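You operate a simulated robot arm through the tools that you are given. There is no shell and no other tool.

The job below is to be done with a simulated robot arm. You get a single attempt, and the scene is never put back.

Task
Glue the pale cleat block under the blue clamp and clamp it down.
Fine: between the pencil lines, till the glue holds; brush back in its pot. Set down upright: pallet glue brush. A coat counts when it lies all over at full strength: go over it till it gets no stronger.

The check looks at the end state, three seconds after you hand in, the way a careful person would. Anything else that was tipped, shoved, dropped, spilled or broken makes it a failure.

Robot
A 7-joint arm with a two-finger parallel gripper, fixed in place. Base frame: the origin is on the floor under the middle of its stand, x ahead of it, y to its left, z up; the work surface is at about z = 660. Lengths are in mm, angles in rad, forces in N, time in s.
With the tool pointing down near the work surface it reaches from about 120 to 660 mm from the base axis. Its first joint turns from -1.152 to 1.152 rad. Payload 2.4 kg.
The TCP is the grasp point between the finger pads, 30 mm short of the fingertips. In the tool frame z runs along the fingers and y along their closing line. Largest opening 94 mm; finger width 28, thickness 10; the body of the gripper, 50 by 96 mm, starts 55 mm behind the TCP.
Orientation is that of the tool frame in the base frame, as a unit quaternion [x, y, z, w]. With the fingers straight down and closing along the base's y, the tool's x points along the base's -x, its y along +y and its z along -z.

Tools
- The arm moves only by the tool jog_arm. Its argument "moves" is a list of rows, each a list of 3 entries, a list of its own where there are three numbers: the shift along the tool's x, y, z in mm, then the turn, a rotation vector about the tool's x, y, z in degrees, then the opening, from 0 (shut) to 1 (fully open). In form: [[[x, y, z], [wx, wy, wz], claw], ...]. A call has 1 to 20 rows; each row is the pose to reach, as a shift and turn from the pose commanded when the call began, along the tool's axes at that moment. Each row takes 0.2 s and may step no farther than 50 mm and 0.15 rad from the row before; otherwise, or with a gripper value out of range, the whole call is refused. Where a pose cannot be reached the arm comes as near as it can. A force on the tool above 40 N (or 10 N above the force at the start of the call, whichever is more), or a blocked arm, ends the call early, and 0.2 s more pass. Each finger travels about 153 mm/s and halts on what it meets, pressing with about 42 N; the grip force reading is that of the motor and also rises with nothing between the fingers. The clock runs only during rows and for 0.2 s after the last one: add rows that repeat a pose to give the fingers time. It gives the time, the measured TCP pose, the force on the tool (base axes), the opening and the grip force at its end, in the units of the frame above (readings bear some noise), with the torque about the TCP (base axes, N m) and any sound that the robot's microphone picked up, and new pictures: "pictures" is both (left out), scene, wrist or none.
- Cameras (640 x 400 px; columns grow to the right, rows downward): "scene" is fixed at [35.2, 475.2, 1441.9]; the picture's right is [-0.77, -0.64, 0.00], its down [-0.39, 0.46, -0.80] and it looks along [0.51, -0.61, -0.60] (base axes); focal length 311 px, centre (320, 200). "wrist" rides on the gripper at [76, 14, -102] in the tool frame; the picture's right is [-0.18, 0.98, 0.00], its down [-0.75, -0.14, -0.64] and it looks along [-0.63, -0.12, 0.77] (tool axes); focal length 243 px, centre (320, 200). There is no depth. A picture from a camera that has moved, and an enlarged one, comes with that camera's place and axes in the base frame and with its lens.
- close_up(camera, box): a new picture of the part [left, top, right, bottom] of that camera's present view, enlarged. No time passes.
- sign_off(): hands the job in; it is judged then, once.

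Places have to be worked out from the pictures, the camera data and where the tool is seen. Open the gripper and draw the arm clear of the work before you hand the job in, unless the task says otherwise.

The tools are called after "Call:" by a JSON object that holds its "name" and its "arguments". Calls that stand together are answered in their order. jog_arm: Moves the arm, as the interface text tells. Its arguments: {"type":"object","properties":{"moves":{"type":"array","items":{"type":"array"}},"pictures":{"type":"string","enum":["both","scene","wrist","none"]}},"required":["moves"]} The other tools are called the same way: close_up (camera, box) takes an enlarged picture of a part of a camera's view; sign_off () hands the job in.

At the start:

```text
time: 0.0
eef_pos: [426.2, -57.9, 1207.9]
orientation: [0.0, 1.0, 0.0, 0.0]
force: [-0.6, 0.8, 0.0]
ft_torque: [0.01, -0.02, -0.01]
width: 93.9
grasp_force: 0.1
```

scene: 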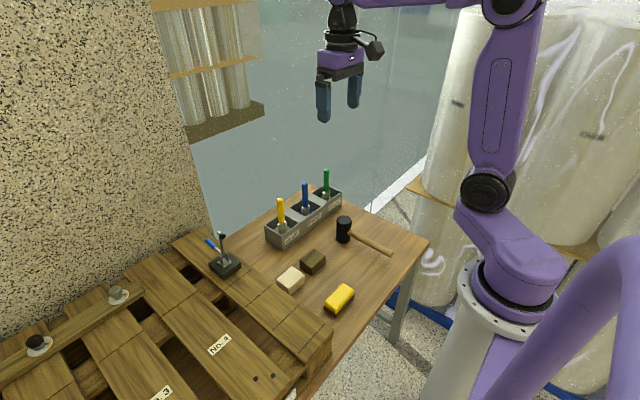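
wrist: 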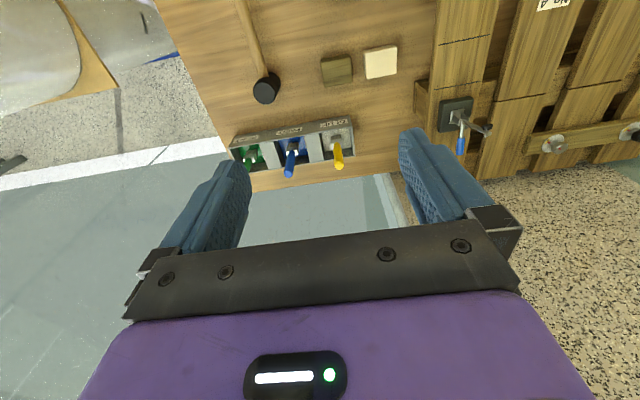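

The pictures show a pallet with a toggle clamp (blue handle), a three-pot brush rack, two blocks, a mallet and a yellow item. I'll take close-ups first to read labels and see the pencil lines.

Call:
{"name": "close_up", "arguments": {"camera": "scene", "box": [250, 160, 350, 250]}}

Call:
{"name": "close_up", "arguments": {"camera": "scene", "box": [170, 220, 270, 290]}}

Call:
{"name": "close_up", "arguments": {"camera": "scene", "box": [250, 230, 410, 330]}}

Call:
{"name": "close_up", "arguments": {"camera": "wrist", "box": [220, 100, 380, 200]}}

Call:
{"name": "close_up", "arguments": {"camera": "wrist", "box": [400, 60, 560, 160]}}

Call:
{"name": "close_up", "arguments": {"camera": "scene", "box": [0, 240, 340, 400]}}

```text
4.44 times, centred on (300, 205) of scene
camera zoom: at [35.2, 475.2, 1441.9], right [-0.77, -0.64, 0.0], down [-0.39, 0.46, -0.8], along [0.51, -0.61, -0.6], focal length 1382 px, centre (409, 178)
```

zoom: 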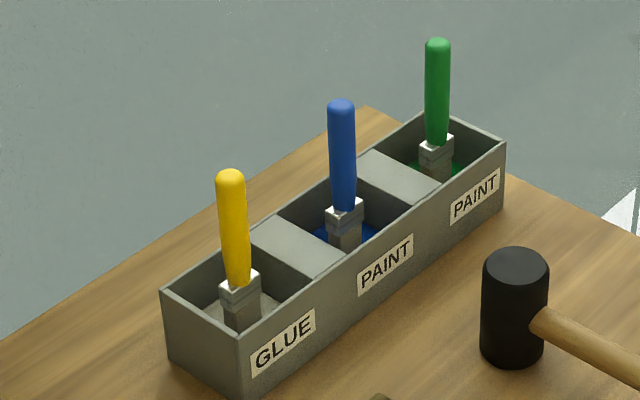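

```text
5.71 times, centred on (220, 255) of scene
camera zoom: at [35.2, 475.2, 1441.9], right [-0.77, -0.64, 0.0], down [-0.39, 0.46, -0.8], along [0.51, -0.61, -0.6], focal length 1777 px, centre (891, -114)
```

zoom: 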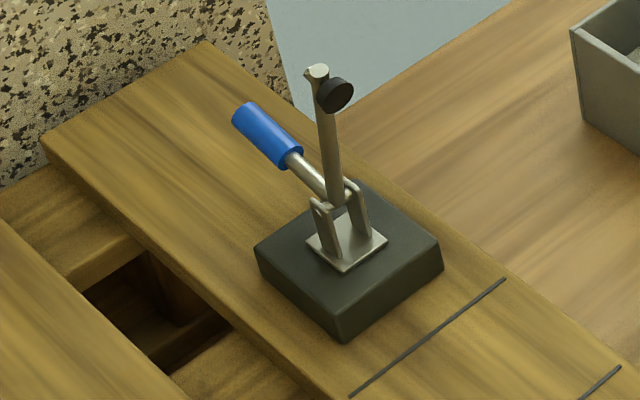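

```text
4.00 times, centred on (330, 280) of scene
camera zoom: at [35.2, 475.2, 1441.9], right [-0.77, -0.64, 0.0], down [-0.39, 0.46, -0.8], along [0.51, -0.61, -0.6], focal length 1244 px, centre (280, -120)
```

zoom: 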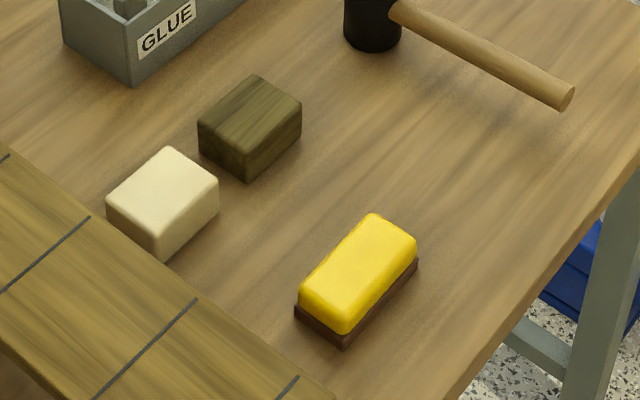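

```text
4.00 times, centred on (300, 150) of wrist
camera zoom: at [351.1, -43.0, 1309.6], right [0.18, 0.98, 0.0], down [0.75, -0.14, 0.64], along [0.63, -0.12, -0.77], focal length 970 px, centre (400, 400)
```

zoom: 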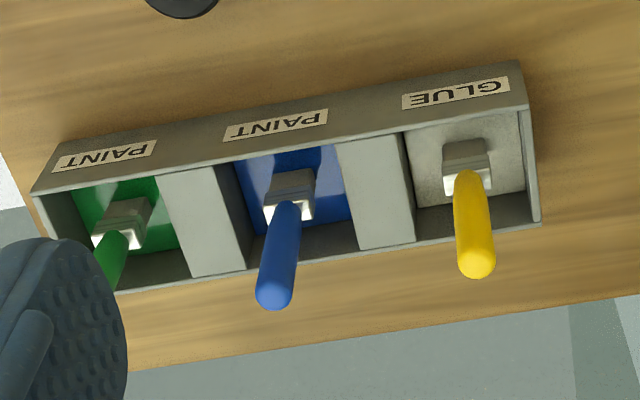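

```text
4.00 times, centred on (480, 110) of wrist
camera zoom: at [351.1, -43.0, 1309.6], right [0.18, 0.98, 0.0], down [0.75, -0.14, 0.64], along [0.63, -0.12, -0.77], focal length 970 px, centre (-320, 560)
```

zoom: 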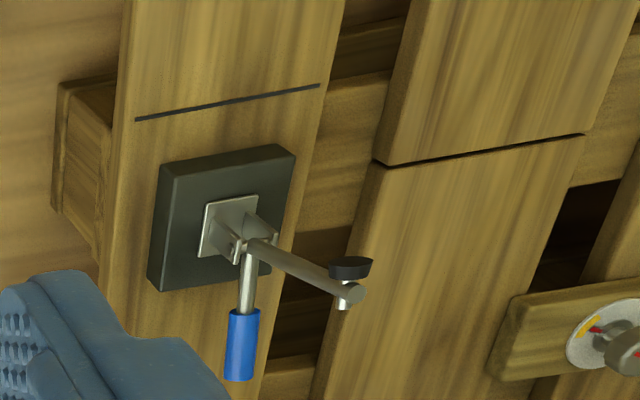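

```text
1.88 times, centred on (170, 320) of scene
camera zoom: at [35.2, 475.2, 1441.9], right [-0.77, -0.64, 0.0], down [-0.39, 0.46, -0.8], along [0.51, -0.61, -0.6], focal length 585 px, centre (602, -26)
```

zoom: 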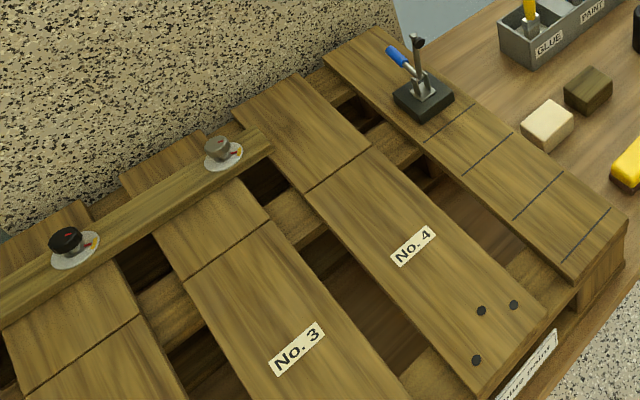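

I'll zoom in on the sign on the pallet end, the dials, and the lines to understand the setting before moving.

Call:
{"name": "close_up", "arguments": {"camera": "scene", "box": [240, 330, 350, 400]}}

Call:
{"name": "close_up", "arguments": {"camera": "scene", "box": [0, 270, 150, 370]}}

Call:
{"name": "close_up", "arguments": {"camera": "scene", "box": [200, 240, 340, 350]}}

Call:
{"name": "close_up", "arguments": {"camera": "wrist", "box": [300, 0, 460, 100]}}

Call:
{"name": "close_up", "arguments": {"camera": "wrist", "box": [500, 90, 640, 180]}}

Call:
{"name": "close_up", "arguments": {"camera": "wrist", "box": [400, 0, 560, 100]}}

```text
5.71 times, centred on (295, 365) of scene
camera zoom: at [35.2, 475.2, 1441.9], right [-0.77, -0.64, 0.0], down [-0.39, 0.46, -0.8], along [0.51, -0.61, -0.6], focal length 1777 px, centre (463, -743)
```

zoom: 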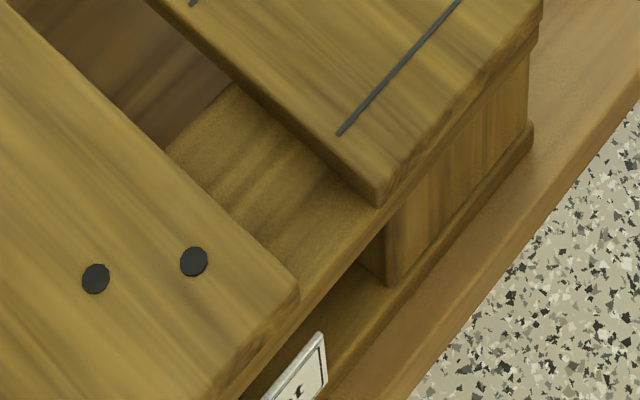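

```text
4.00 times, centred on (75, 320) of scene
camera zoom: at [35.2, 475.2, 1441.9], right [-0.77, -0.64, 0.0], down [-0.39, 0.46, -0.8], along [0.51, -0.61, -0.6], focal length 1244 px, centre (1300, -280)
```

zoom: 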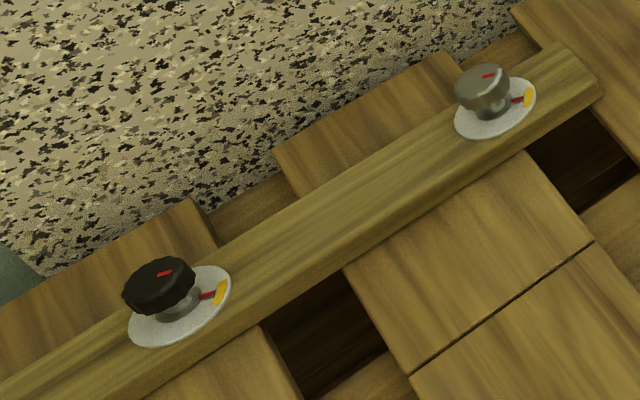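

```text
3.64 times, centred on (270, 295) of scene
camera zoom: at [35.2, 475.2, 1441.9], right [-0.77, -0.64, 0.0], down [-0.39, 0.46, -0.8], along [0.51, -0.61, -0.6], focal length 1131 px, centre (502, -146)
```

zoom: 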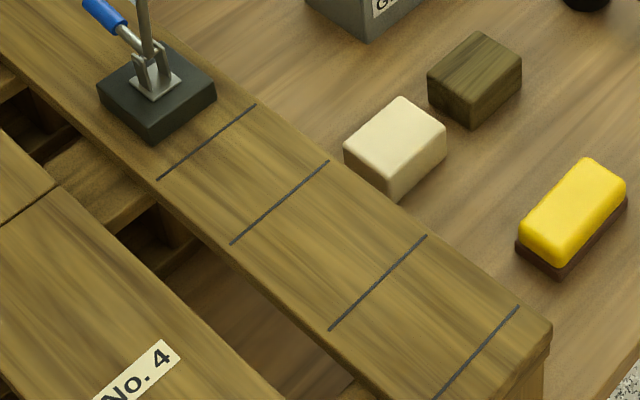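

```text
4.00 times, centred on (380, 50) of wrist
camera zoom: at [351.1, -43.0, 1309.6], right [0.18, 0.98, 0.0], down [0.75, -0.14, 0.64], along [0.63, -0.12, -0.77], focal length 970 px, centre (80, 800)
```

zoom: 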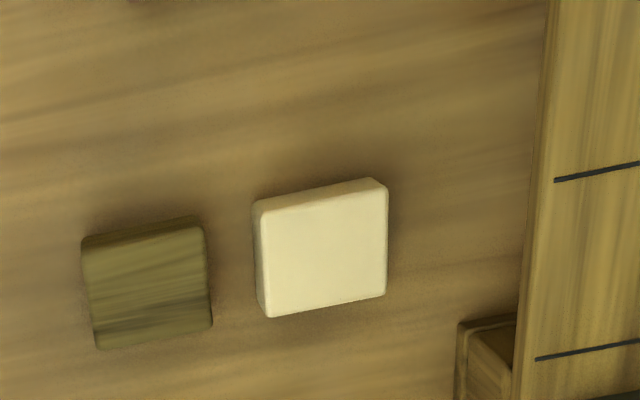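

```text
4.44 times, centred on (570, 135) of wrist
camera zoom: at [351.1, -43.0, 1309.6], right [0.18, 0.98, 0.0], down [0.75, -0.14, 0.64], along [0.63, -0.12, -0.77], focal length 1078 px, centre (-791, 489)
```

zoom: 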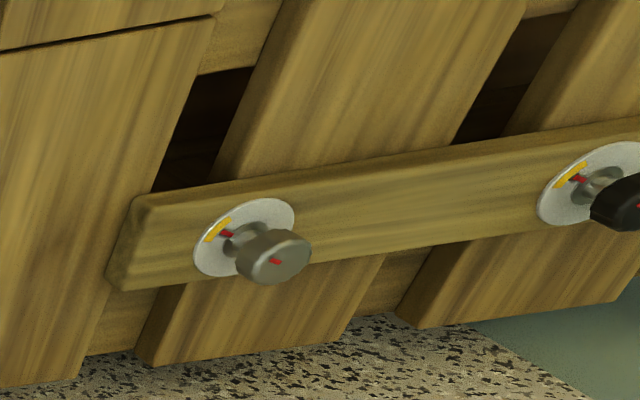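

```text
4.00 times, centred on (480, 50) of wrist
camera zoom: at [351.1, -43.0, 1309.6], right [0.18, 0.98, 0.0], down [0.75, -0.14, 0.64], along [0.63, -0.12, -0.77], focal length 970 px, centre (-320, 800)
```

zoom: 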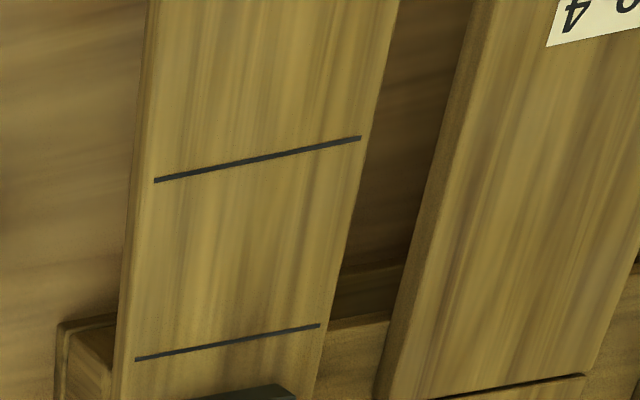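

Geometry so far: glue brush (yellow) handle top about (647, -55, 841), pale block about (486, 67, top 700), pallet top about z=778, pencil lines at x≈540 and 460, clamp pivot about (591, 208). I move above the glue brush, staying high, to check alignment.

Call:
{"name": "jog_arm", "arguments": {"moves": [[[-26, 0, 30], [0, 0, 0], 1], [[-52, 0, 60], [0, 0, 0], 1], [[-78, 0, 90], [0, 0, 0], 1], [[-104, 0, 120], [0, 0, 0], 1], [[-130, 0, 150], [0, 0, 0], 1], [[-156, 0, 180], [0, 0, 0], 1], [[-182, 0, 210], [0, 0, 0], 1], [[-205, 0, 240], [0, 0, 0], 1], [[-205, 0, 240], [0, 0, 0], 1]]}}

```text
time: 2.0
eef_pos: [633.6, -55.9, 968.9]
orientation: [0.0, 1.0, -0.001, 0.001]
force: [-0.8, 1.0, 0.5]
ft_torque: [0.0, -0.05, 0.01]
width: 93.7
grasp_force: 0.0
camera wrist: at [556.8, -41.0, 1071.3], right [0.18, 0.98, 0.0], down [0.75, -0.14, 0.64], along [0.63, -0.12, -0.77], focal length 243 px, centre (320, 200)
```

scene: 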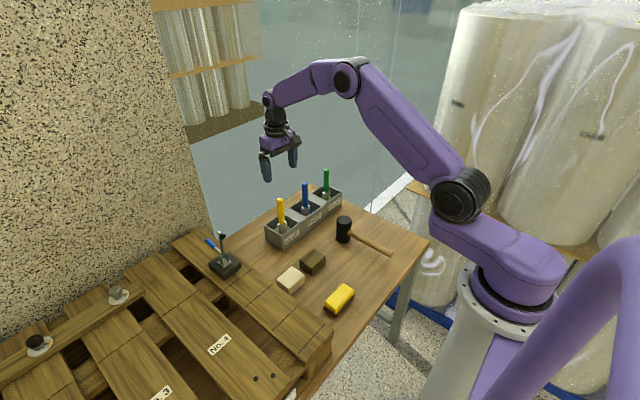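
wrist: 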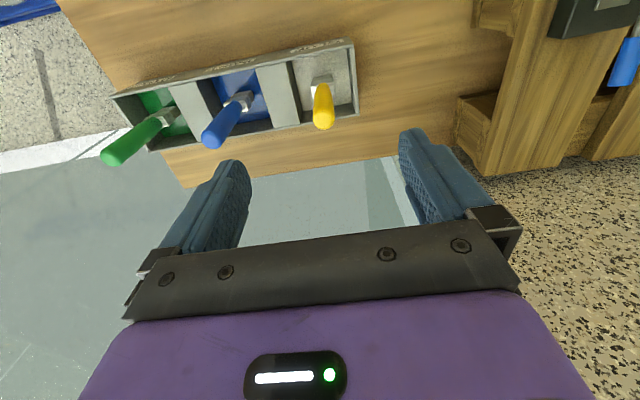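

The handle top triangulates to about (649, -56, 841) again, so the brush is upright in the glue pot. I shift 15 mm outward and descend with open fingers to TCP z≈806.

Call:
{"name": "jog_arm", "arguments": {"moves": [[[-15, 1, 20], [0, 0, 0], 1], [[-15, 1, 50], [0, 0, 0], 1], [[-15, 1, 80], [0, 0, 0], 1], [[-15, 1, 110], [0, 0, 0], 1], [[-15, 1, 135], [0, 0, 0], 1], [[-15, 1, 161], [0, 0, 0], 1], [[-15, 1, 161], [0, 0, 0], 1]]}}

```text
time: 3.6
eef_pos: [646.2, -57.7, 807.4]
orientation: [0.001, 1.0, 0.0, 0.0]
force: [-0.7, -0.3, -1.4]
ft_torque: [0.0, 0.0, -0.02]
width: 93.7
grasp_force: 0.1
camera wrist: at [569.7, -41.1, 908.2], right [0.18, 0.98, 0.0], down [0.75, -0.14, 0.64], along [0.63, -0.12, -0.77], focal length 243 px, centre (320, 200)
```

scene: 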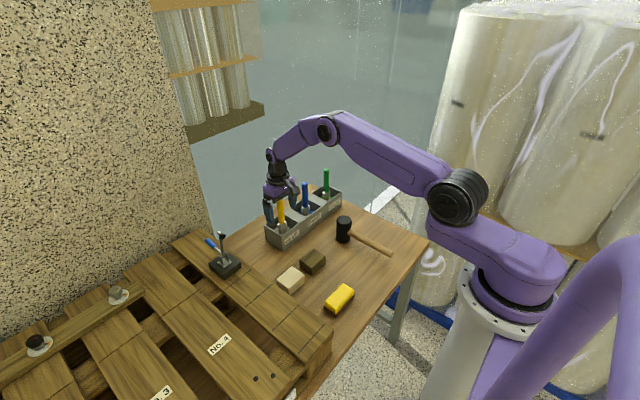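
wrist: 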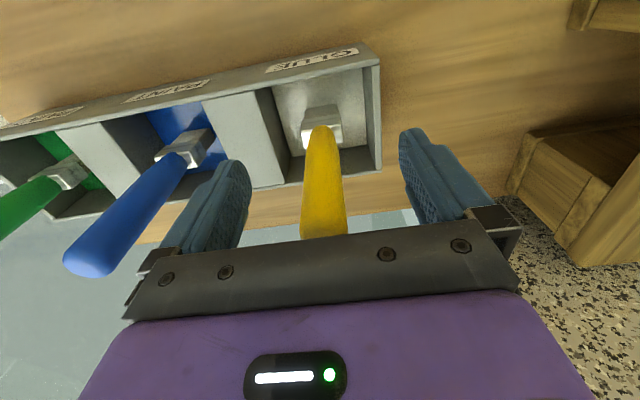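

The handle sits between the fingers at about (648, -55). I close gently on it.

Call:
{"name": "jog_arm", "arguments": {"moves": [[[0, 0, 0], [0, 0, 0], 0.6], [[0, 0, 0], [0, 0, 0], 0.4], [[0, 0, 0], [0, 0, 0], 0.3], [[0, 0, 0], [0, 0, 0], 0.2], [[0, 0, 0], [0, 0, 0], 0.1], [[0, 0, 0], [0, 0, 0], 0], [[0, 0, 0], [0, 0, 0], 0], [[0, 0, 0], [0, 0, 0], 0]]}}

```text
time: 5.4
eef_pos: [647.2, -55.1, 807.1]
orientation: [0.0, 1.0, -0.001, 0.0]
force: [-0.2, -1.1, 0.6]
ft_torque: [-0.09, -0.03, 0.0]
width: 20.6
grasp_force: 42.4
camera wrist: at [569.7, -41.0, 908.4], right [0.18, 0.98, 0.0], down [0.75, -0.14, 0.64], along [0.63, -0.12, -0.77], focal length 243 px, centre (320, 200)
```

scene: 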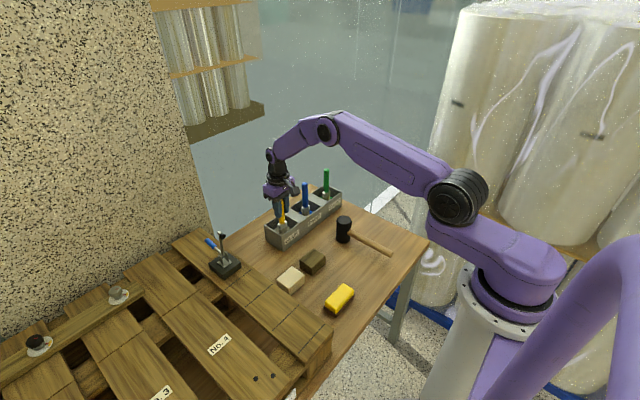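
wrist: 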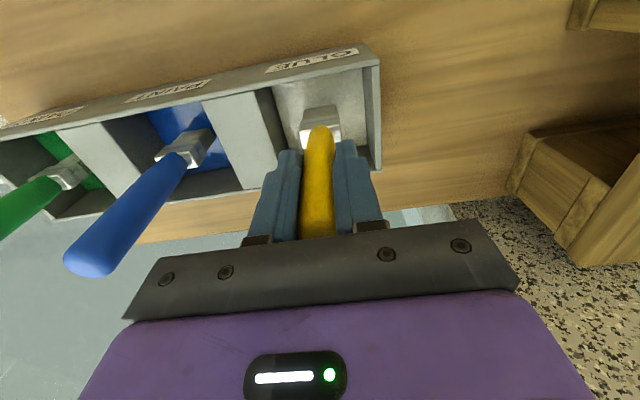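

The brush is held (width 20.6, 42 N). I record the grip pose (≈647, -56, 807) and lift straight up out of the pot.

Call:
{"name": "jog_arm", "arguments": {"moves": [[[0, 0, -10], [0, 0, 0], 0], [[0, 0, -25], [0, 0, 0], 0], [[0, 0, -45], [0, 0, 0], 0], [[0, 0, -70], [0, 0, 0], 0], [[0, 0, -100], [0, 0, 0], 0], [[0, 0, -130], [0, 0, 0], 0], [[0, 0, -160], [0, 0, 0], 0], [[0, 0, -160], [0, 0, 0], 0], [[0, 0, -160], [0, 0, 0], 0]]}}

```text
time: 7.4
eef_pos: [648.1, -55.3, 966.1]
orientation: [-0.001, 1.0, -0.001, 0.0]
force: [0.0, -0.4, -0.2]
ft_torque: [0.03, -0.04, -0.02]
width: 20.7
grasp_force: 41.4
camera wrist: at [572.0, -41.2, 1068.2], right [0.18, 0.98, 0.0], down [0.75, -0.14, 0.64], along [0.63, -0.12, -0.77], focal length 243 px, centre (320, 200)
```

scene: 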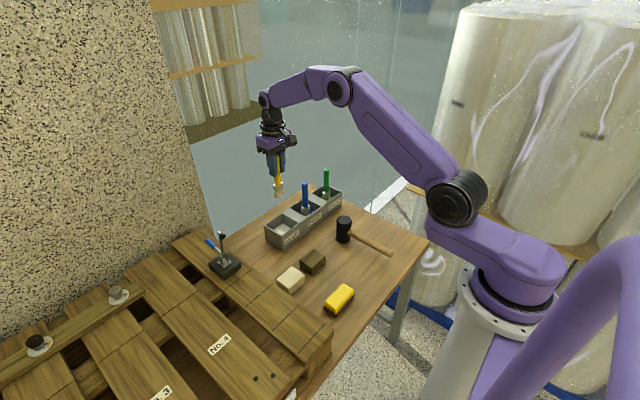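
wrist: 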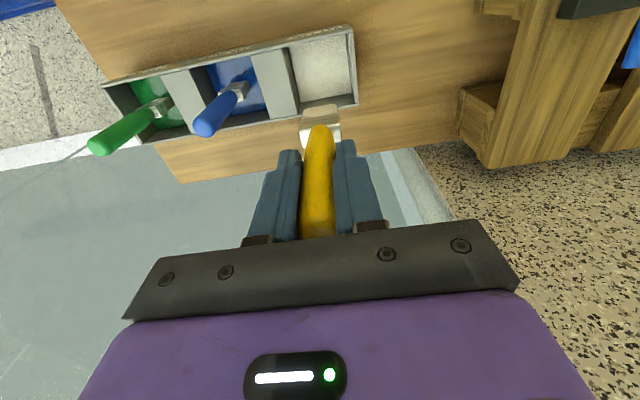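

Call:
{"name": "close_up", "arguments": {"camera": "scene", "box": [240, 130, 320, 210]}}

Call:
{"name": "close_up", "arguments": {"camera": "wrist", "box": [270, 80, 370, 160]}}

Call:
{"name": "close_up", "arguments": {"camera": "scene", "box": [255, 180, 355, 250]}}

```text
5.00 times, centred on (280, 170) of scene
camera zoom: at [35.2, 475.2, 1441.9], right [-0.77, -0.64, 0.0], down [-0.39, 0.46, -0.8], along [0.51, -0.61, -0.6], focal length 1554 px, centre (520, 350)
```

zoom: 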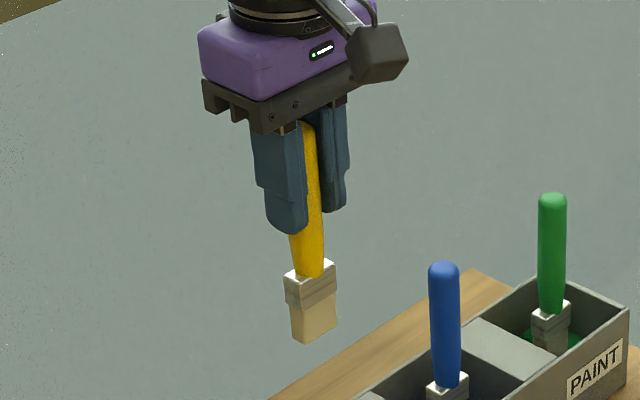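

```text
5.00 times, centred on (320, 120) of wrist
camera zoom: at [572.0, -41.2, 1068.2], right [0.18, 0.98, 0.0], down [0.75, -0.14, 0.64], along [0.63, -0.12, -0.77], focal length 1213 px, centre (320, 600)
```

zoom: 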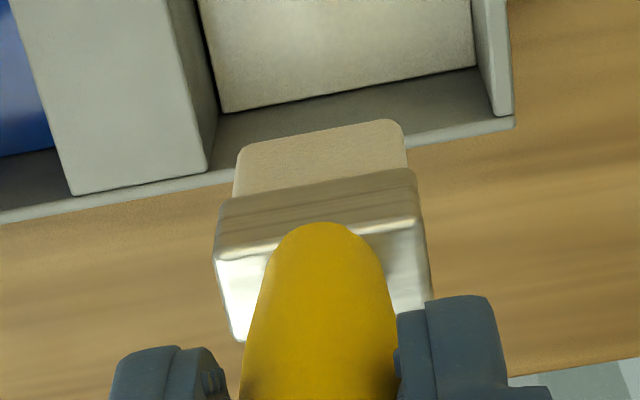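

```text
5.71 times, centred on (305, 215) of scene
camera zoom: at [35.2, 475.2, 1441.9], right [-0.77, -0.64, 0.0], down [-0.39, 0.46, -0.8], along [0.51, -0.61, -0.6], focal length 1777 px, centre (406, 114)
```

zoom: 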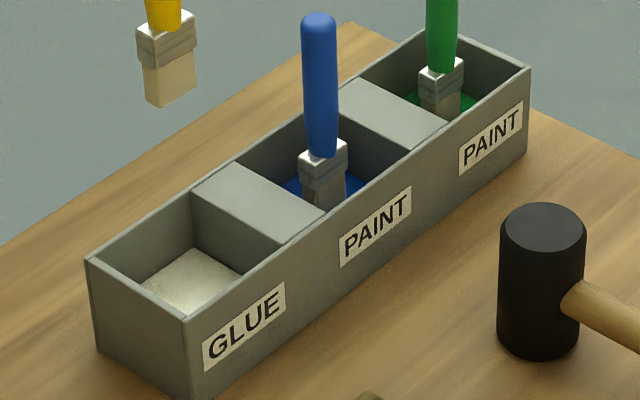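

Bristle tip works out about 114 mm below the TCP, about 28 mm wide in y and 14 mm thick in x. I carry it level over to above the space between the first two pencil lines (≈500, 205) and look.

Call:
{"name": "jog_arm", "arguments": {"moves": [[[20, 32, 0], [0, 0, 0], 0], [[40, 65, 0], [0, 0, 0], 0], [[60, 98, 0], [0, 0, 0], 0], [[80, 130, 0], [0, 0, 0], 0], [[100, 163, 0], [0, 0, 0], 0], [[118, 196, 0], [0, 0, 0], 0], [[134, 229, 0], [0, 0, 0], 0], [[147, 260, 0], [0, 0, 0], 0], [[147, 260, 0], [0, 0, 0], 0]]}}

```text
time: 9.4
eef_pos: [499.7, 203.7, 968.2]
orientation: [0.0, 1.0, 0.0, 0.0]
force: [0.7, 0.4, -0.9]
ft_torque: [-0.01, 0.0, 0.0]
width: 20.7
grasp_force: 42.1
camera wrist: at [423.4, 218.8, 1070.1], right [0.18, 0.98, 0.0], down [0.75, -0.14, 0.64], along [0.63, -0.12, -0.77], focal length 243 px, centre (320, 200)
```

scene: 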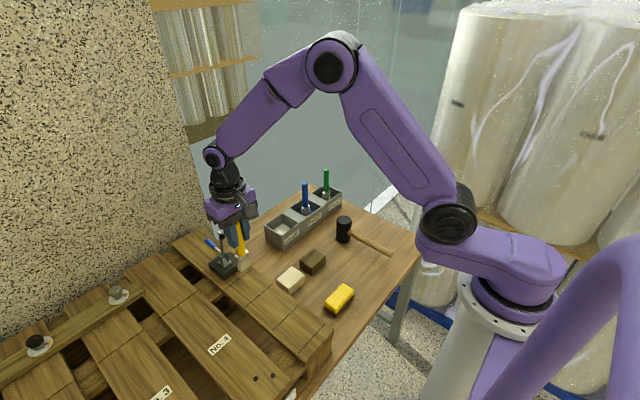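
wrist: 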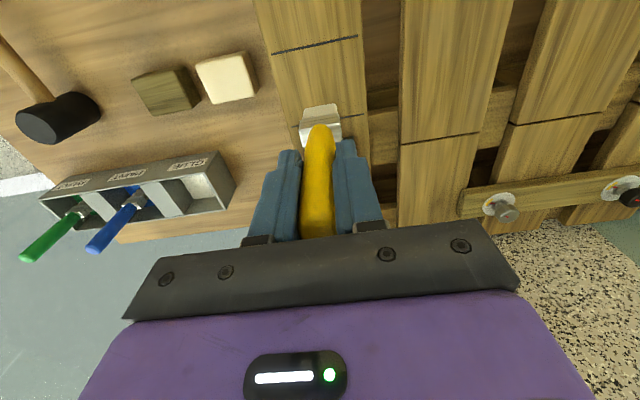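

Line 2 reads x≈459 from this view as well, so the zone is x 460–540, y about 160–250. I descend slowly at the centre to find contact (expected TCP z≈892).

Call:
{"name": "jog_arm", "arguments": {"moves": [[[0, 0, 20], [0, 0, 0], 0], [[0, 0, 40], [0, 0, 0], 0], [[0, 0, 55], [0, 0, 0], 0], [[0, 0, 62], [0, 0, 0], 0], [[0, 0, 62], [0, 0, 0], 0]]}}

Call:
{"name": "close_up", "arguments": {"camera": "scene", "box": [190, 210, 290, 290]}}

```text
time: 10.6
eef_pos: [501.3, 204.6, 904.7]
orientation: [0.0, 1.0, 0.001, 0.0]
force: [0.4, 0.4, -0.2]
ft_torque: [-0.02, -0.02, -0.05]
width: 20.7
grasp_force: 42.3
camera wrist: at [425.2, 218.2, 1006.1], right [0.18, 0.98, 0.0], down [0.75, -0.14, 0.64], along [0.63, -0.12, -0.77], focal length 243 px, centre (320, 200)
```

scene: 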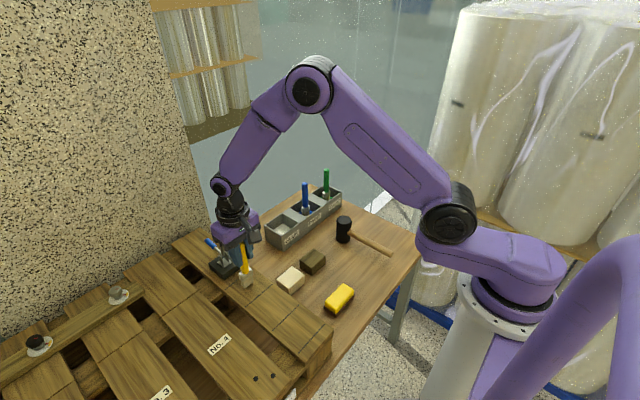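
wrist: 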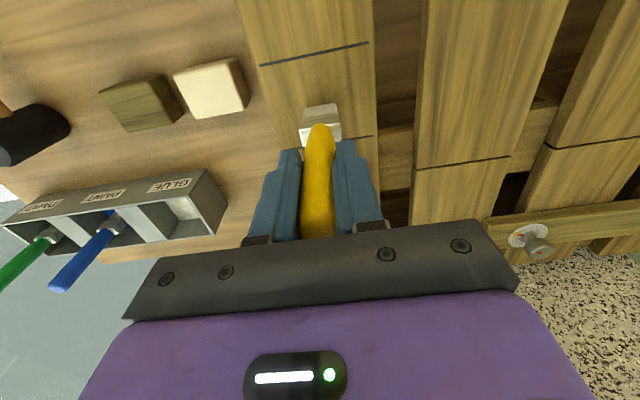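

```text
5.00 times, centred on (240, 250) of scene
camera zoom: at [35.2, 475.2, 1441.9], right [-0.77, -0.64, 0.0], down [-0.39, 0.46, -0.8], along [0.51, -0.61, -0.6], focal length 1554 px, centre (720, -50)
```

zoom: 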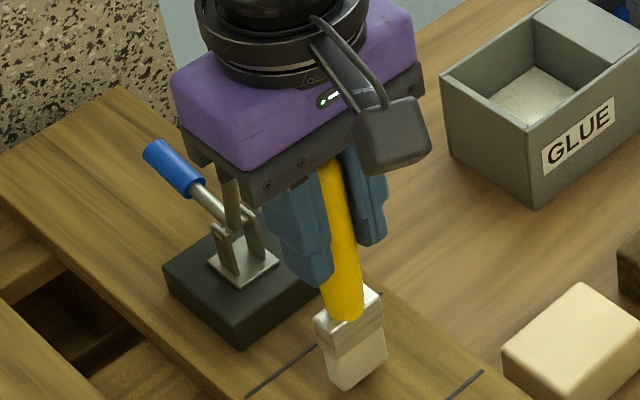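

Still no contact at TCP z=905. I continue down in small steps watching force.

Call:
{"name": "jog_arm", "arguments": {"moves": [[[0, 0, 3], [0, 0, 0], 0], [[0, 0, 6], [0, 0, 0], 0], [[0, 0, 9], [0, 0, 0], 0], [[0, 0, 9], [0, 0, 0], 0]], "pictures": "none"}}

Call:
{"name": "close_up", "arguments": {"camera": "scene", "box": [220, 250, 280, 300]}}

```text
time: 11.6
eef_pos: [501.7, 203.5, 897.8]
orientation: [0.0, 1.0, 0.001, 0.003]
force: [-3.3, -1.9, 33.3]
ft_torque: [0.3, 0.35, 0.06]
width: 20.5
grasp_force: 42.4
```

```text
8.00 times, centred on (250, 275) of scene
camera zoom: at [34.6, 474.9, 1442.0], right [-0.77, -0.64, 0.0], down [-0.39, 0.46, -0.8], along [0.51, -0.61, -0.6], focal length 2487 px, centre (880, -400)
```

zoom: 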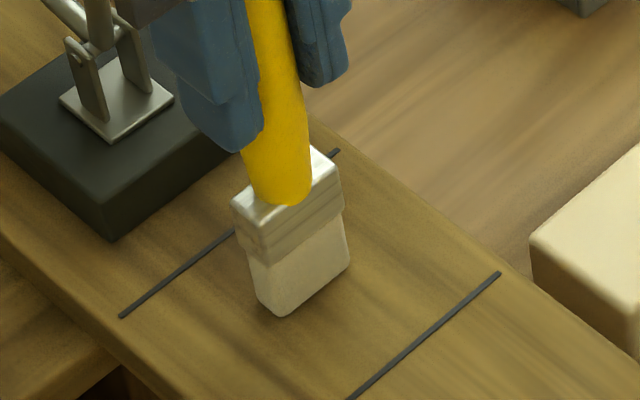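

Contact at about TCP z 899 with 33 N — too hard. I back off 3 mm for a light press.

Call:
{"name": "jog_arm", "arguments": {"moves": [[[0, 0, -2], [0, 0, 0], 0], [[0, 0, -2], [0, 0, 0], 0]], "pictures": "none"}}

```text
time: 12.2
eef_pos: [502.6, 202.7, 898.5]
orientation: [0.0, 1.0, 0.001, 0.002]
force: [4.9, -0.2, 15.8]
ft_torque: [-0.26, -0.6, 0.01]
width: 20.7
grasp_force: 41.4
```

Force 16 N now; I lift 1 mm more and make a first back-and-forth stroke along x (471–529) at y≈204, then look at the result.

Call:
{"name": "jog_arm", "arguments": {"moves": [[[0, 0, -1], [0, 0, 0], 0], [[-10, 0, -1], [0, 0, 0], 0], [[-20, 0, -1], [0, 0, 0], 0], [[-28, 0, -1], [0, 0, 0], 0], [[-18, 0, -1], [0, 0, 0], 0], [[-8, 0, -1], [0, 0, 0], 0], [[2, 0, -1], [0, 0, 0], 0], [[12, 0, -1], [0, 0, 0], 0], [[22, 0, -1], [0, 0, 0], 0], [[29, 0, -1], [0, 0, 0], 0]]}}

Call:
{"name": "close_up", "arguments": {"camera": "scene", "box": [220, 250, 280, 300]}}

Call:
{"name": "close_up", "arguments": {"camera": "wrist", "box": [240, 40, 400, 140]}}

```text
time: 14.4
eef_pos: [472.7, 203.4, 899.3]
orientation: [0.0, 1.0, 0.0, -0.001]
force: [0.8, -0.2, -0.1]
ft_torque: [-0.01, 0.02, -0.01]
width: 20.9
grasp_force: 42.0
camera wrist: at [394.8, 217.8, 1000.4], right [0.18, 0.98, 0.0], down [0.75, -0.14, 0.64], along [0.63, -0.12, -0.77], focal length 243 px, centre (320, 200)
```

scene: 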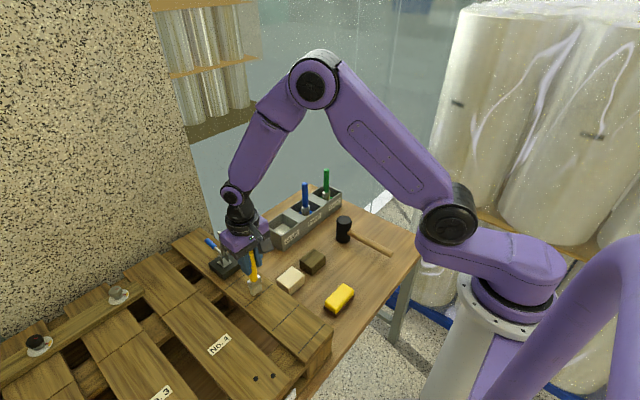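
wrist: 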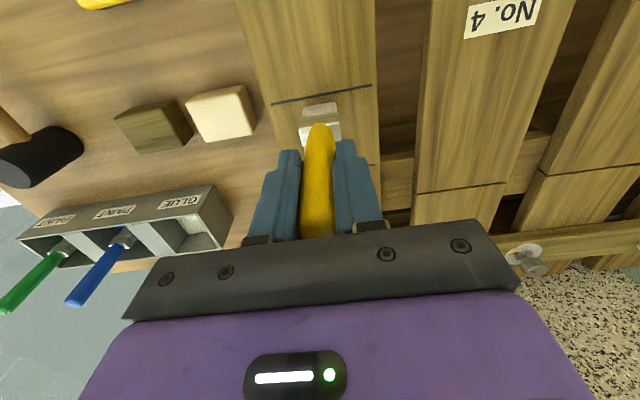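

```text
8.00 times, centred on (250, 275) of scene
camera zoom: at [35.2, 475.2, 1441.9], right [-0.77, -0.64, 0.0], down [-0.39, 0.46, -0.8], along [0.51, -0.61, -0.6], focal length 2487 px, centre (880, -400)
```

zoom: 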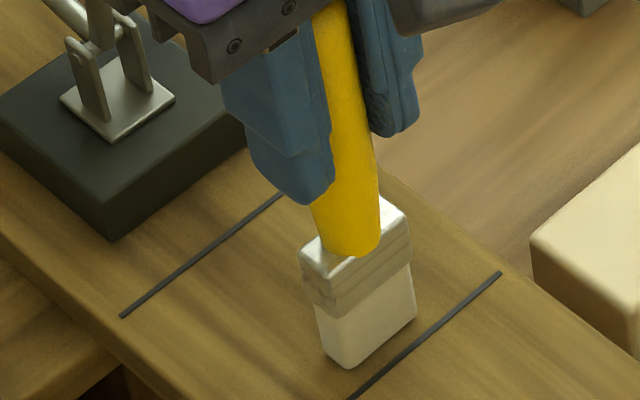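

```text
4.00 times, centred on (320, 90) of wrist
camera zoom: at [394.8, 217.8, 1000.4], right [0.18, 0.98, 0.0], down [0.75, -0.14, 0.64], along [0.63, -0.12, -0.77], focal length 970 px, centre (320, 640)
```

zoom: 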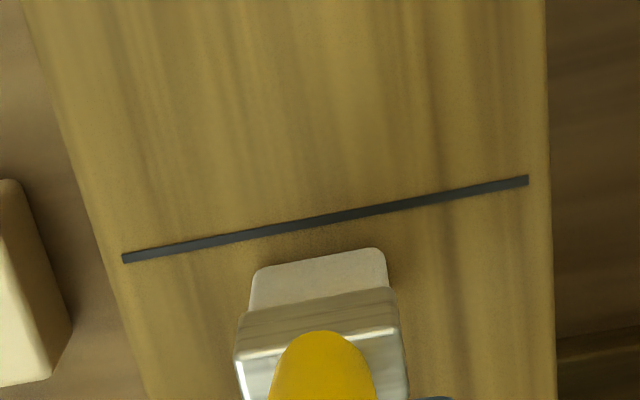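

No contact force during that stroke and no visible mark. I press about 1.5 mm lower and stroke again over the same lane to see whether glue is laid.

Call:
{"name": "jog_arm", "arguments": {"moves": [[[0, 0, 1], [0, 0, 0], 0], [[0, 0, 2], [0, 0, 0], 0], [[-10, 0, 2], [0, 0, 0], 0], [[-20, 0, 2], [0, 0, 0], 0], [[-30, 0, 2], [0, 0, 0], 0], [[-40, 0, 2], [0, 0, 0], 0], [[-50, 0, 2], [0, 0, 0], 0], [[-57, 0, 2], [0, 0, 0], 0]]}}

Call:
{"name": "close_up", "arguments": {"camera": "scene", "box": [220, 250, 280, 300]}}

Call:
{"name": "close_up", "arguments": {"camera": "wrist", "box": [240, 40, 400, 140]}}

```text
time: 16.2
eef_pos: [529.0, 202.6, 897.1]
orientation: [0.0, 1.0, 0.0, 0.0]
force: [-0.1, 0.3, 3.0]
ft_torque: [-0.22, 0.07, -0.03]
width: 20.8
grasp_force: 42.0
camera wrist: at [452.5, 217.8, 998.8], right [0.18, 0.98, 0.0], down [0.75, -0.14, 0.64], along [0.63, -0.12, -0.77], focal length 243 px, centre (320, 200)
```

scene: 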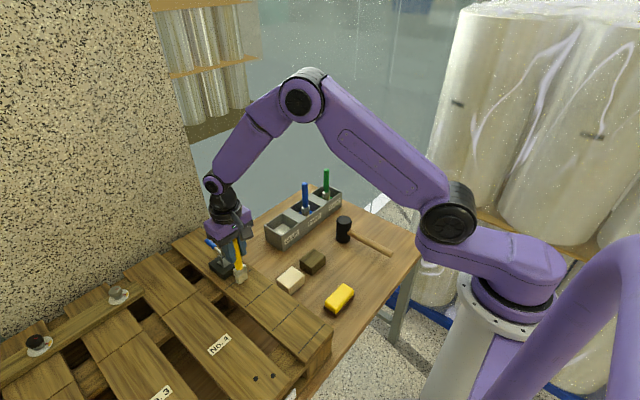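
wrist: 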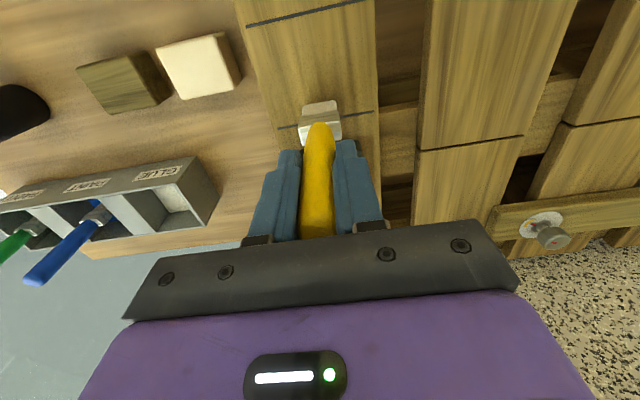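

```text
8.00 times, centred on (250, 275) of scene
camera zoom: at [35.1, 475.1, 1441.9], right [-0.77, -0.64, 0.0], down [-0.39, 0.46, -0.8], along [0.51, -0.61, -0.6], focal length 2487 px, centre (880, -400)
```

zoom: 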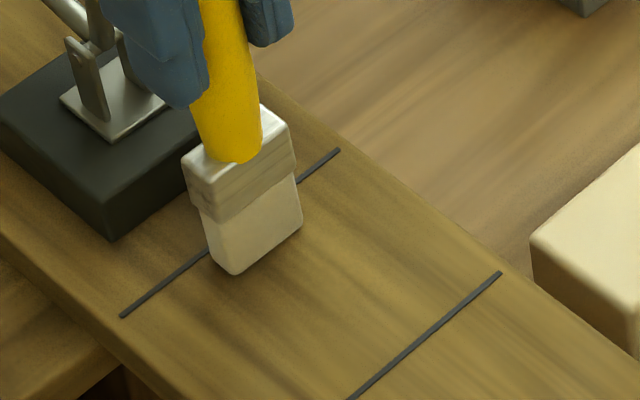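

```text
4.00 times, centred on (320, 90) of wrist
camera zoom: at [452.5, 217.8, 998.8], right [0.18, 0.98, 0.0], down [0.75, -0.14, 0.64], along [0.63, -0.12, -0.77], focal length 970 px, centre (320, 640)
```

zoom: 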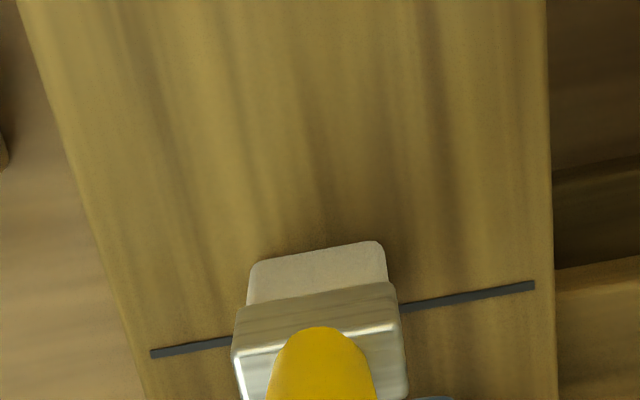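

Still no mark with 3 N. I press ~1.5 mm lower (aiming for ~10 N) and stroke back across to be sure before deciding the brush needs re-dipping.

Call:
{"name": "jog_arm", "arguments": {"moves": [[[0, 0, 1], [0, 0, 0], 0], [[5, 0, 1], [0, 0, 0], 0], [[10, 0, 1], [0, 0, 0], 0]], "pictures": "none"}}

```text
time: 17.0
eef_pos: [519.0, 202.1, 895.9]
orientation: [0.0, 1.0, 0.0, 0.001]
force: [2.1, 0.7, 8.2]
ft_torque: [0.32, -0.38, -0.01]
width: 20.6
grasp_force: 41.9
```

Contact force is now 8 N. I stroke along to x≈471 and back at this height, then look closely.

Call:
{"name": "jog_arm", "arguments": {"moves": [[[8, 0, 0], [0, 0, 0], 0], [[16, 0, 0], [0, 0, 0], 0], [[24, 0, 0], [0, 0, 0], 0], [[32, 0, 0], [0, 0, 0], 0], [[40, 0, 0], [0, 0, 0], 0], [[47, 0, 0], [0, 0, 0], 0], [[47, 0, 0], [0, 0, 0], 0]]}}

Call:
{"name": "close_up", "arguments": {"camera": "scene", "box": [220, 250, 280, 300]}}

Call:
{"name": "close_up", "arguments": {"camera": "wrist", "box": [280, 70, 380, 140]}}

```text
time: 18.6
eef_pos: [471.0, 202.2, 896.0]
orientation: [0.0, 1.0, -0.001, -0.002]
force: [-0.2, -0.4, -0.1]
ft_torque: [-0.04, 0.02, 0.03]
width: 20.6
grasp_force: 42.2
camera wrist: at [394.7, 217.5, 997.7], right [0.18, 0.98, 0.0], down [0.76, -0.14, 0.64], along [0.63, -0.12, -0.77], focal length 243 px, centre (320, 200)
```

scene: 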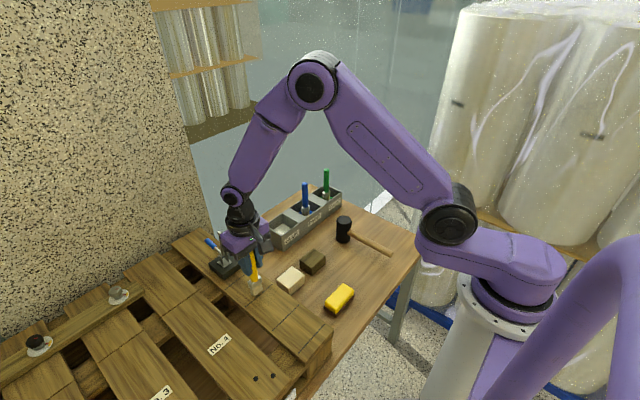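
wrist: 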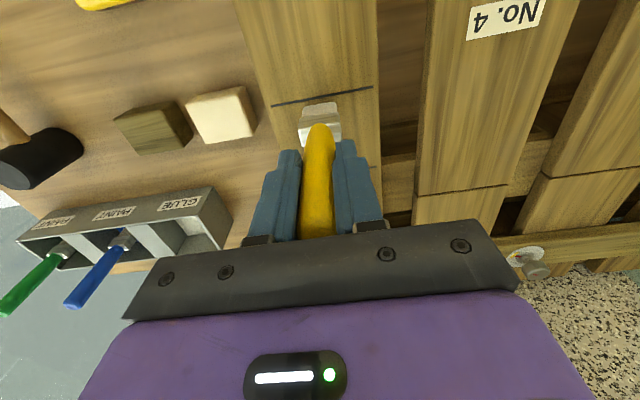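

```text
8.00 times, centred on (250, 275) of scene
camera zoom: at [35.2, 475.2, 1441.9], right [-0.77, -0.64, 0.0], down [-0.39, 0.46, -0.8], along [0.51, -0.61, -0.6], focal length 2487 px, centre (880, -400)
```

zoom: 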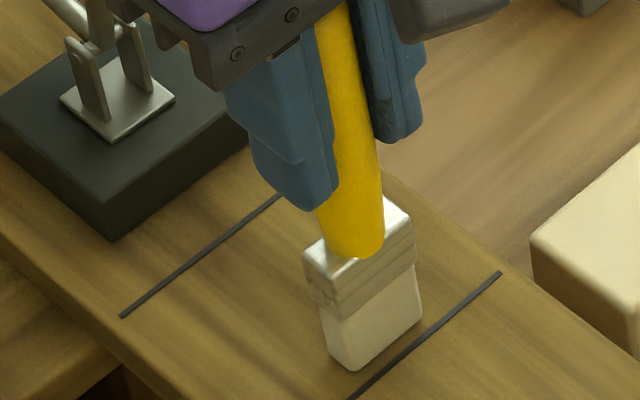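

```text
5.71 times, centred on (330, 105) of wrist
camera zoom: at [394.7, 217.5, 997.7], right [0.18, 0.98, 0.0], down [0.76, -0.14, 0.64], along [0.63, -0.12, -0.77], focal length 1386 px, centre (263, 743)
```

zoom: 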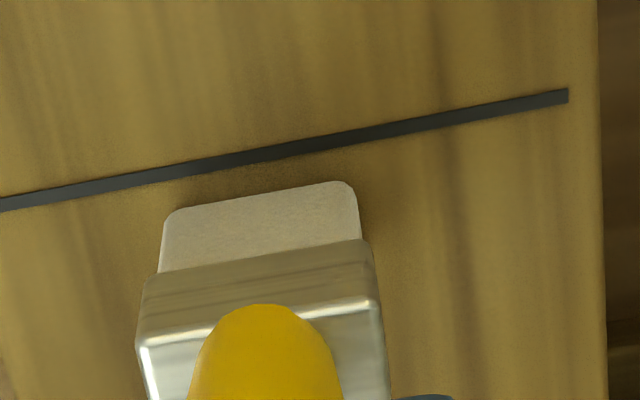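

No mark at all yet. Before re-dipping, I look very closely at the pots and the other brushes' bristles to learn how a loaded brush looks.

Call:
{"name": "close_up", "arguments": {"camera": "scene", "box": [290, 195, 345, 230]}}

Call:
{"name": "close_up", "arguments": {"camera": "scene", "box": [262, 210, 312, 245]}}

Call:
{"name": "close_up", "arguments": {"camera": "scene", "box": [230, 260, 270, 295]}}

Call:
{"name": "close_up", "arguments": {"camera": "wrist", "box": [10, 180, 240, 310]}}

```text
11.43 times, centred on (318, 212) of scene
camera zoom: at [35.2, 475.2, 1441.9], right [-0.77, -0.64, 0.0], down [-0.39, 0.46, -0.8], along [0.51, -0.61, -0.6], focal length 3553 px, centre (349, 57)
```

zoom: 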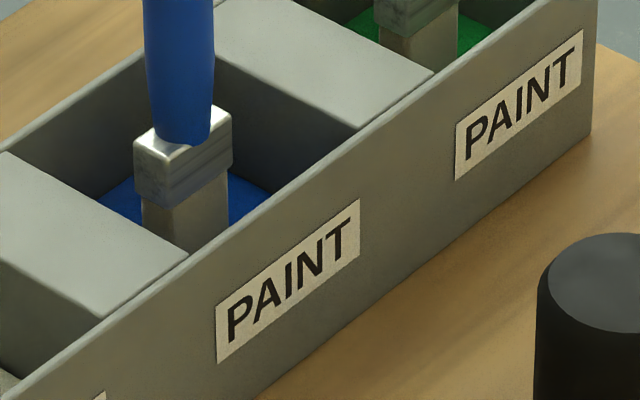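

```text
11.43 times, centred on (287, 228) of scene
camera zoom: at [35.2, 475.2, 1441.9], right [-0.77, -0.64, 0.0], down [-0.39, 0.46, -0.8], along [0.51, -0.61, -0.6], focal length 3553 px, centre (697, -114)
```

zoom: 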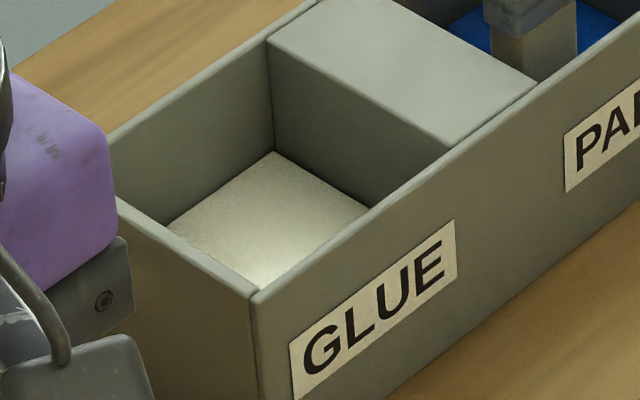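

```text
11.43 times, centred on (250, 278) of scene
camera zoom: at [35.2, 475.2, 1441.9], right [-0.77, -0.64, 0.0], down [-0.39, 0.46, -0.8], along [0.51, -0.61, -0.6], focal length 3553 px, centre (1120, -686)
```

zoom: 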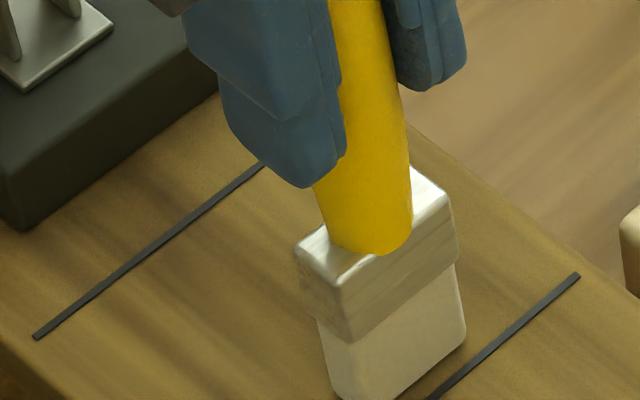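

```text
2.78 times, centred on (125, 245) of wrist
camera zoom: at [394.7, 217.5, 997.7], right [0.18, 0.98, 0.0], down [0.76, -0.14, 0.64], along [0.63, -0.12, -0.77], focal length 675 px, centre (863, 75)
```

zoom: 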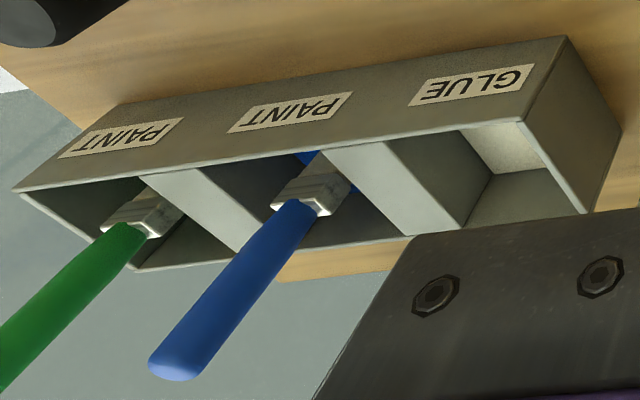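

The other brushes' bristles are plain too, so ours may simply carry no load. I lift clear and carry it back over the glue pot for a proper dip.

Call:
{"name": "jog_arm", "arguments": {"moves": [[[0, 0, -20], [0, 0, 0], 0], [[0, 0, -50], [0, 0, 0], 0], [[0, 0, -70], [0, 0, 0], 0], [[-10, -30, -70], [0, 0, 0], 0], [[-26, -64, -70], [0, 0, 0], 0], [[-46, -98, -70], [0, 0, 0], 0], [[-68, -132, -70], [0, 0, 0], 0], [[-92, -166, -70], [0, 0, 0], 0], [[-117, -199, -70], [0, 0, 0], 0], [[-144, -230, -70], [0, 0, 0], 0], [[-175, -258, -70], [0, 0, 0], 0], [[-175, -258, -70], [0, 0, 0], 0]]}}

Call:
{"name": "close_up", "arguments": {"camera": "scene", "box": [220, 240, 280, 300]}}

Call:
{"name": "close_up", "arguments": {"camera": "scene", "box": [260, 160, 300, 210]}}

```text
time: 21.2
eef_pos: [646.6, -55.5, 964.3]
orientation: [0.0, 1.0, 0.0, 0.0]
force: [-0.9, 0.2, 0.1]
ft_torque: [0.02, 0.01, 0.0]
width: 20.6
grasp_force: 41.7
camera wrist: at [570.5, -41.0, 1066.5], right [0.18, 0.98, 0.0], down [0.75, -0.14, 0.64], along [0.63, -0.12, -0.77], focal length 243 px, centre (320, 200)
```

scene: 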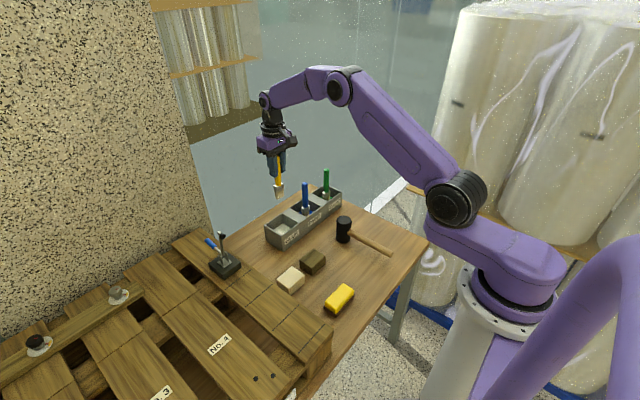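
wrist: 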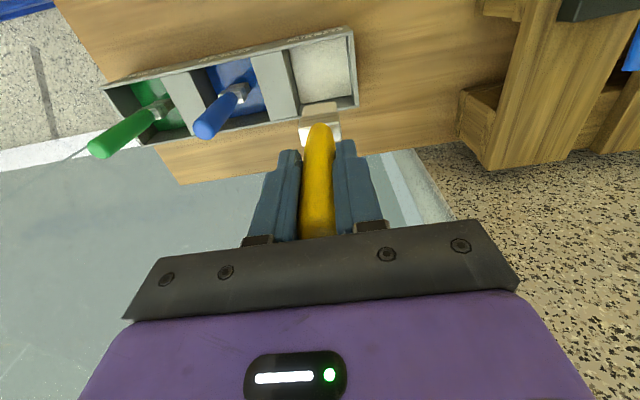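

```text
6.67 times, centred on (250, 270) of scene
camera zoom: at [35.2, 475.2, 1441.9], right [-0.77, -0.64, 0.0], down [-0.39, 0.46, -0.8], along [0.51, -0.61, -0.6], focal length 2073 px, centre (787, -267)
```

zoom: 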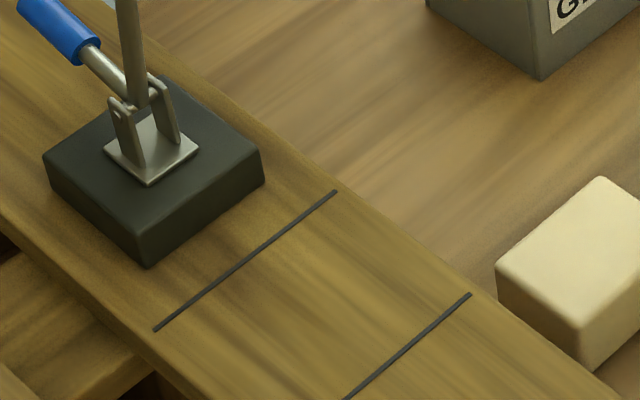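

```text
8.00 times, centred on (280, 185) of scene
camera zoom: at [35.2, 475.2, 1441.9], right [-0.77, -0.64, 0.0], down [-0.39, 0.46, -0.8], along [0.51, -0.61, -0.6], focal length 2487 px, centre (640, 320)
```

zoom: 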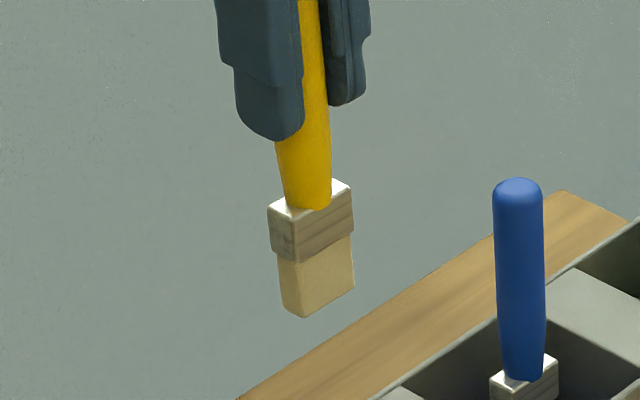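

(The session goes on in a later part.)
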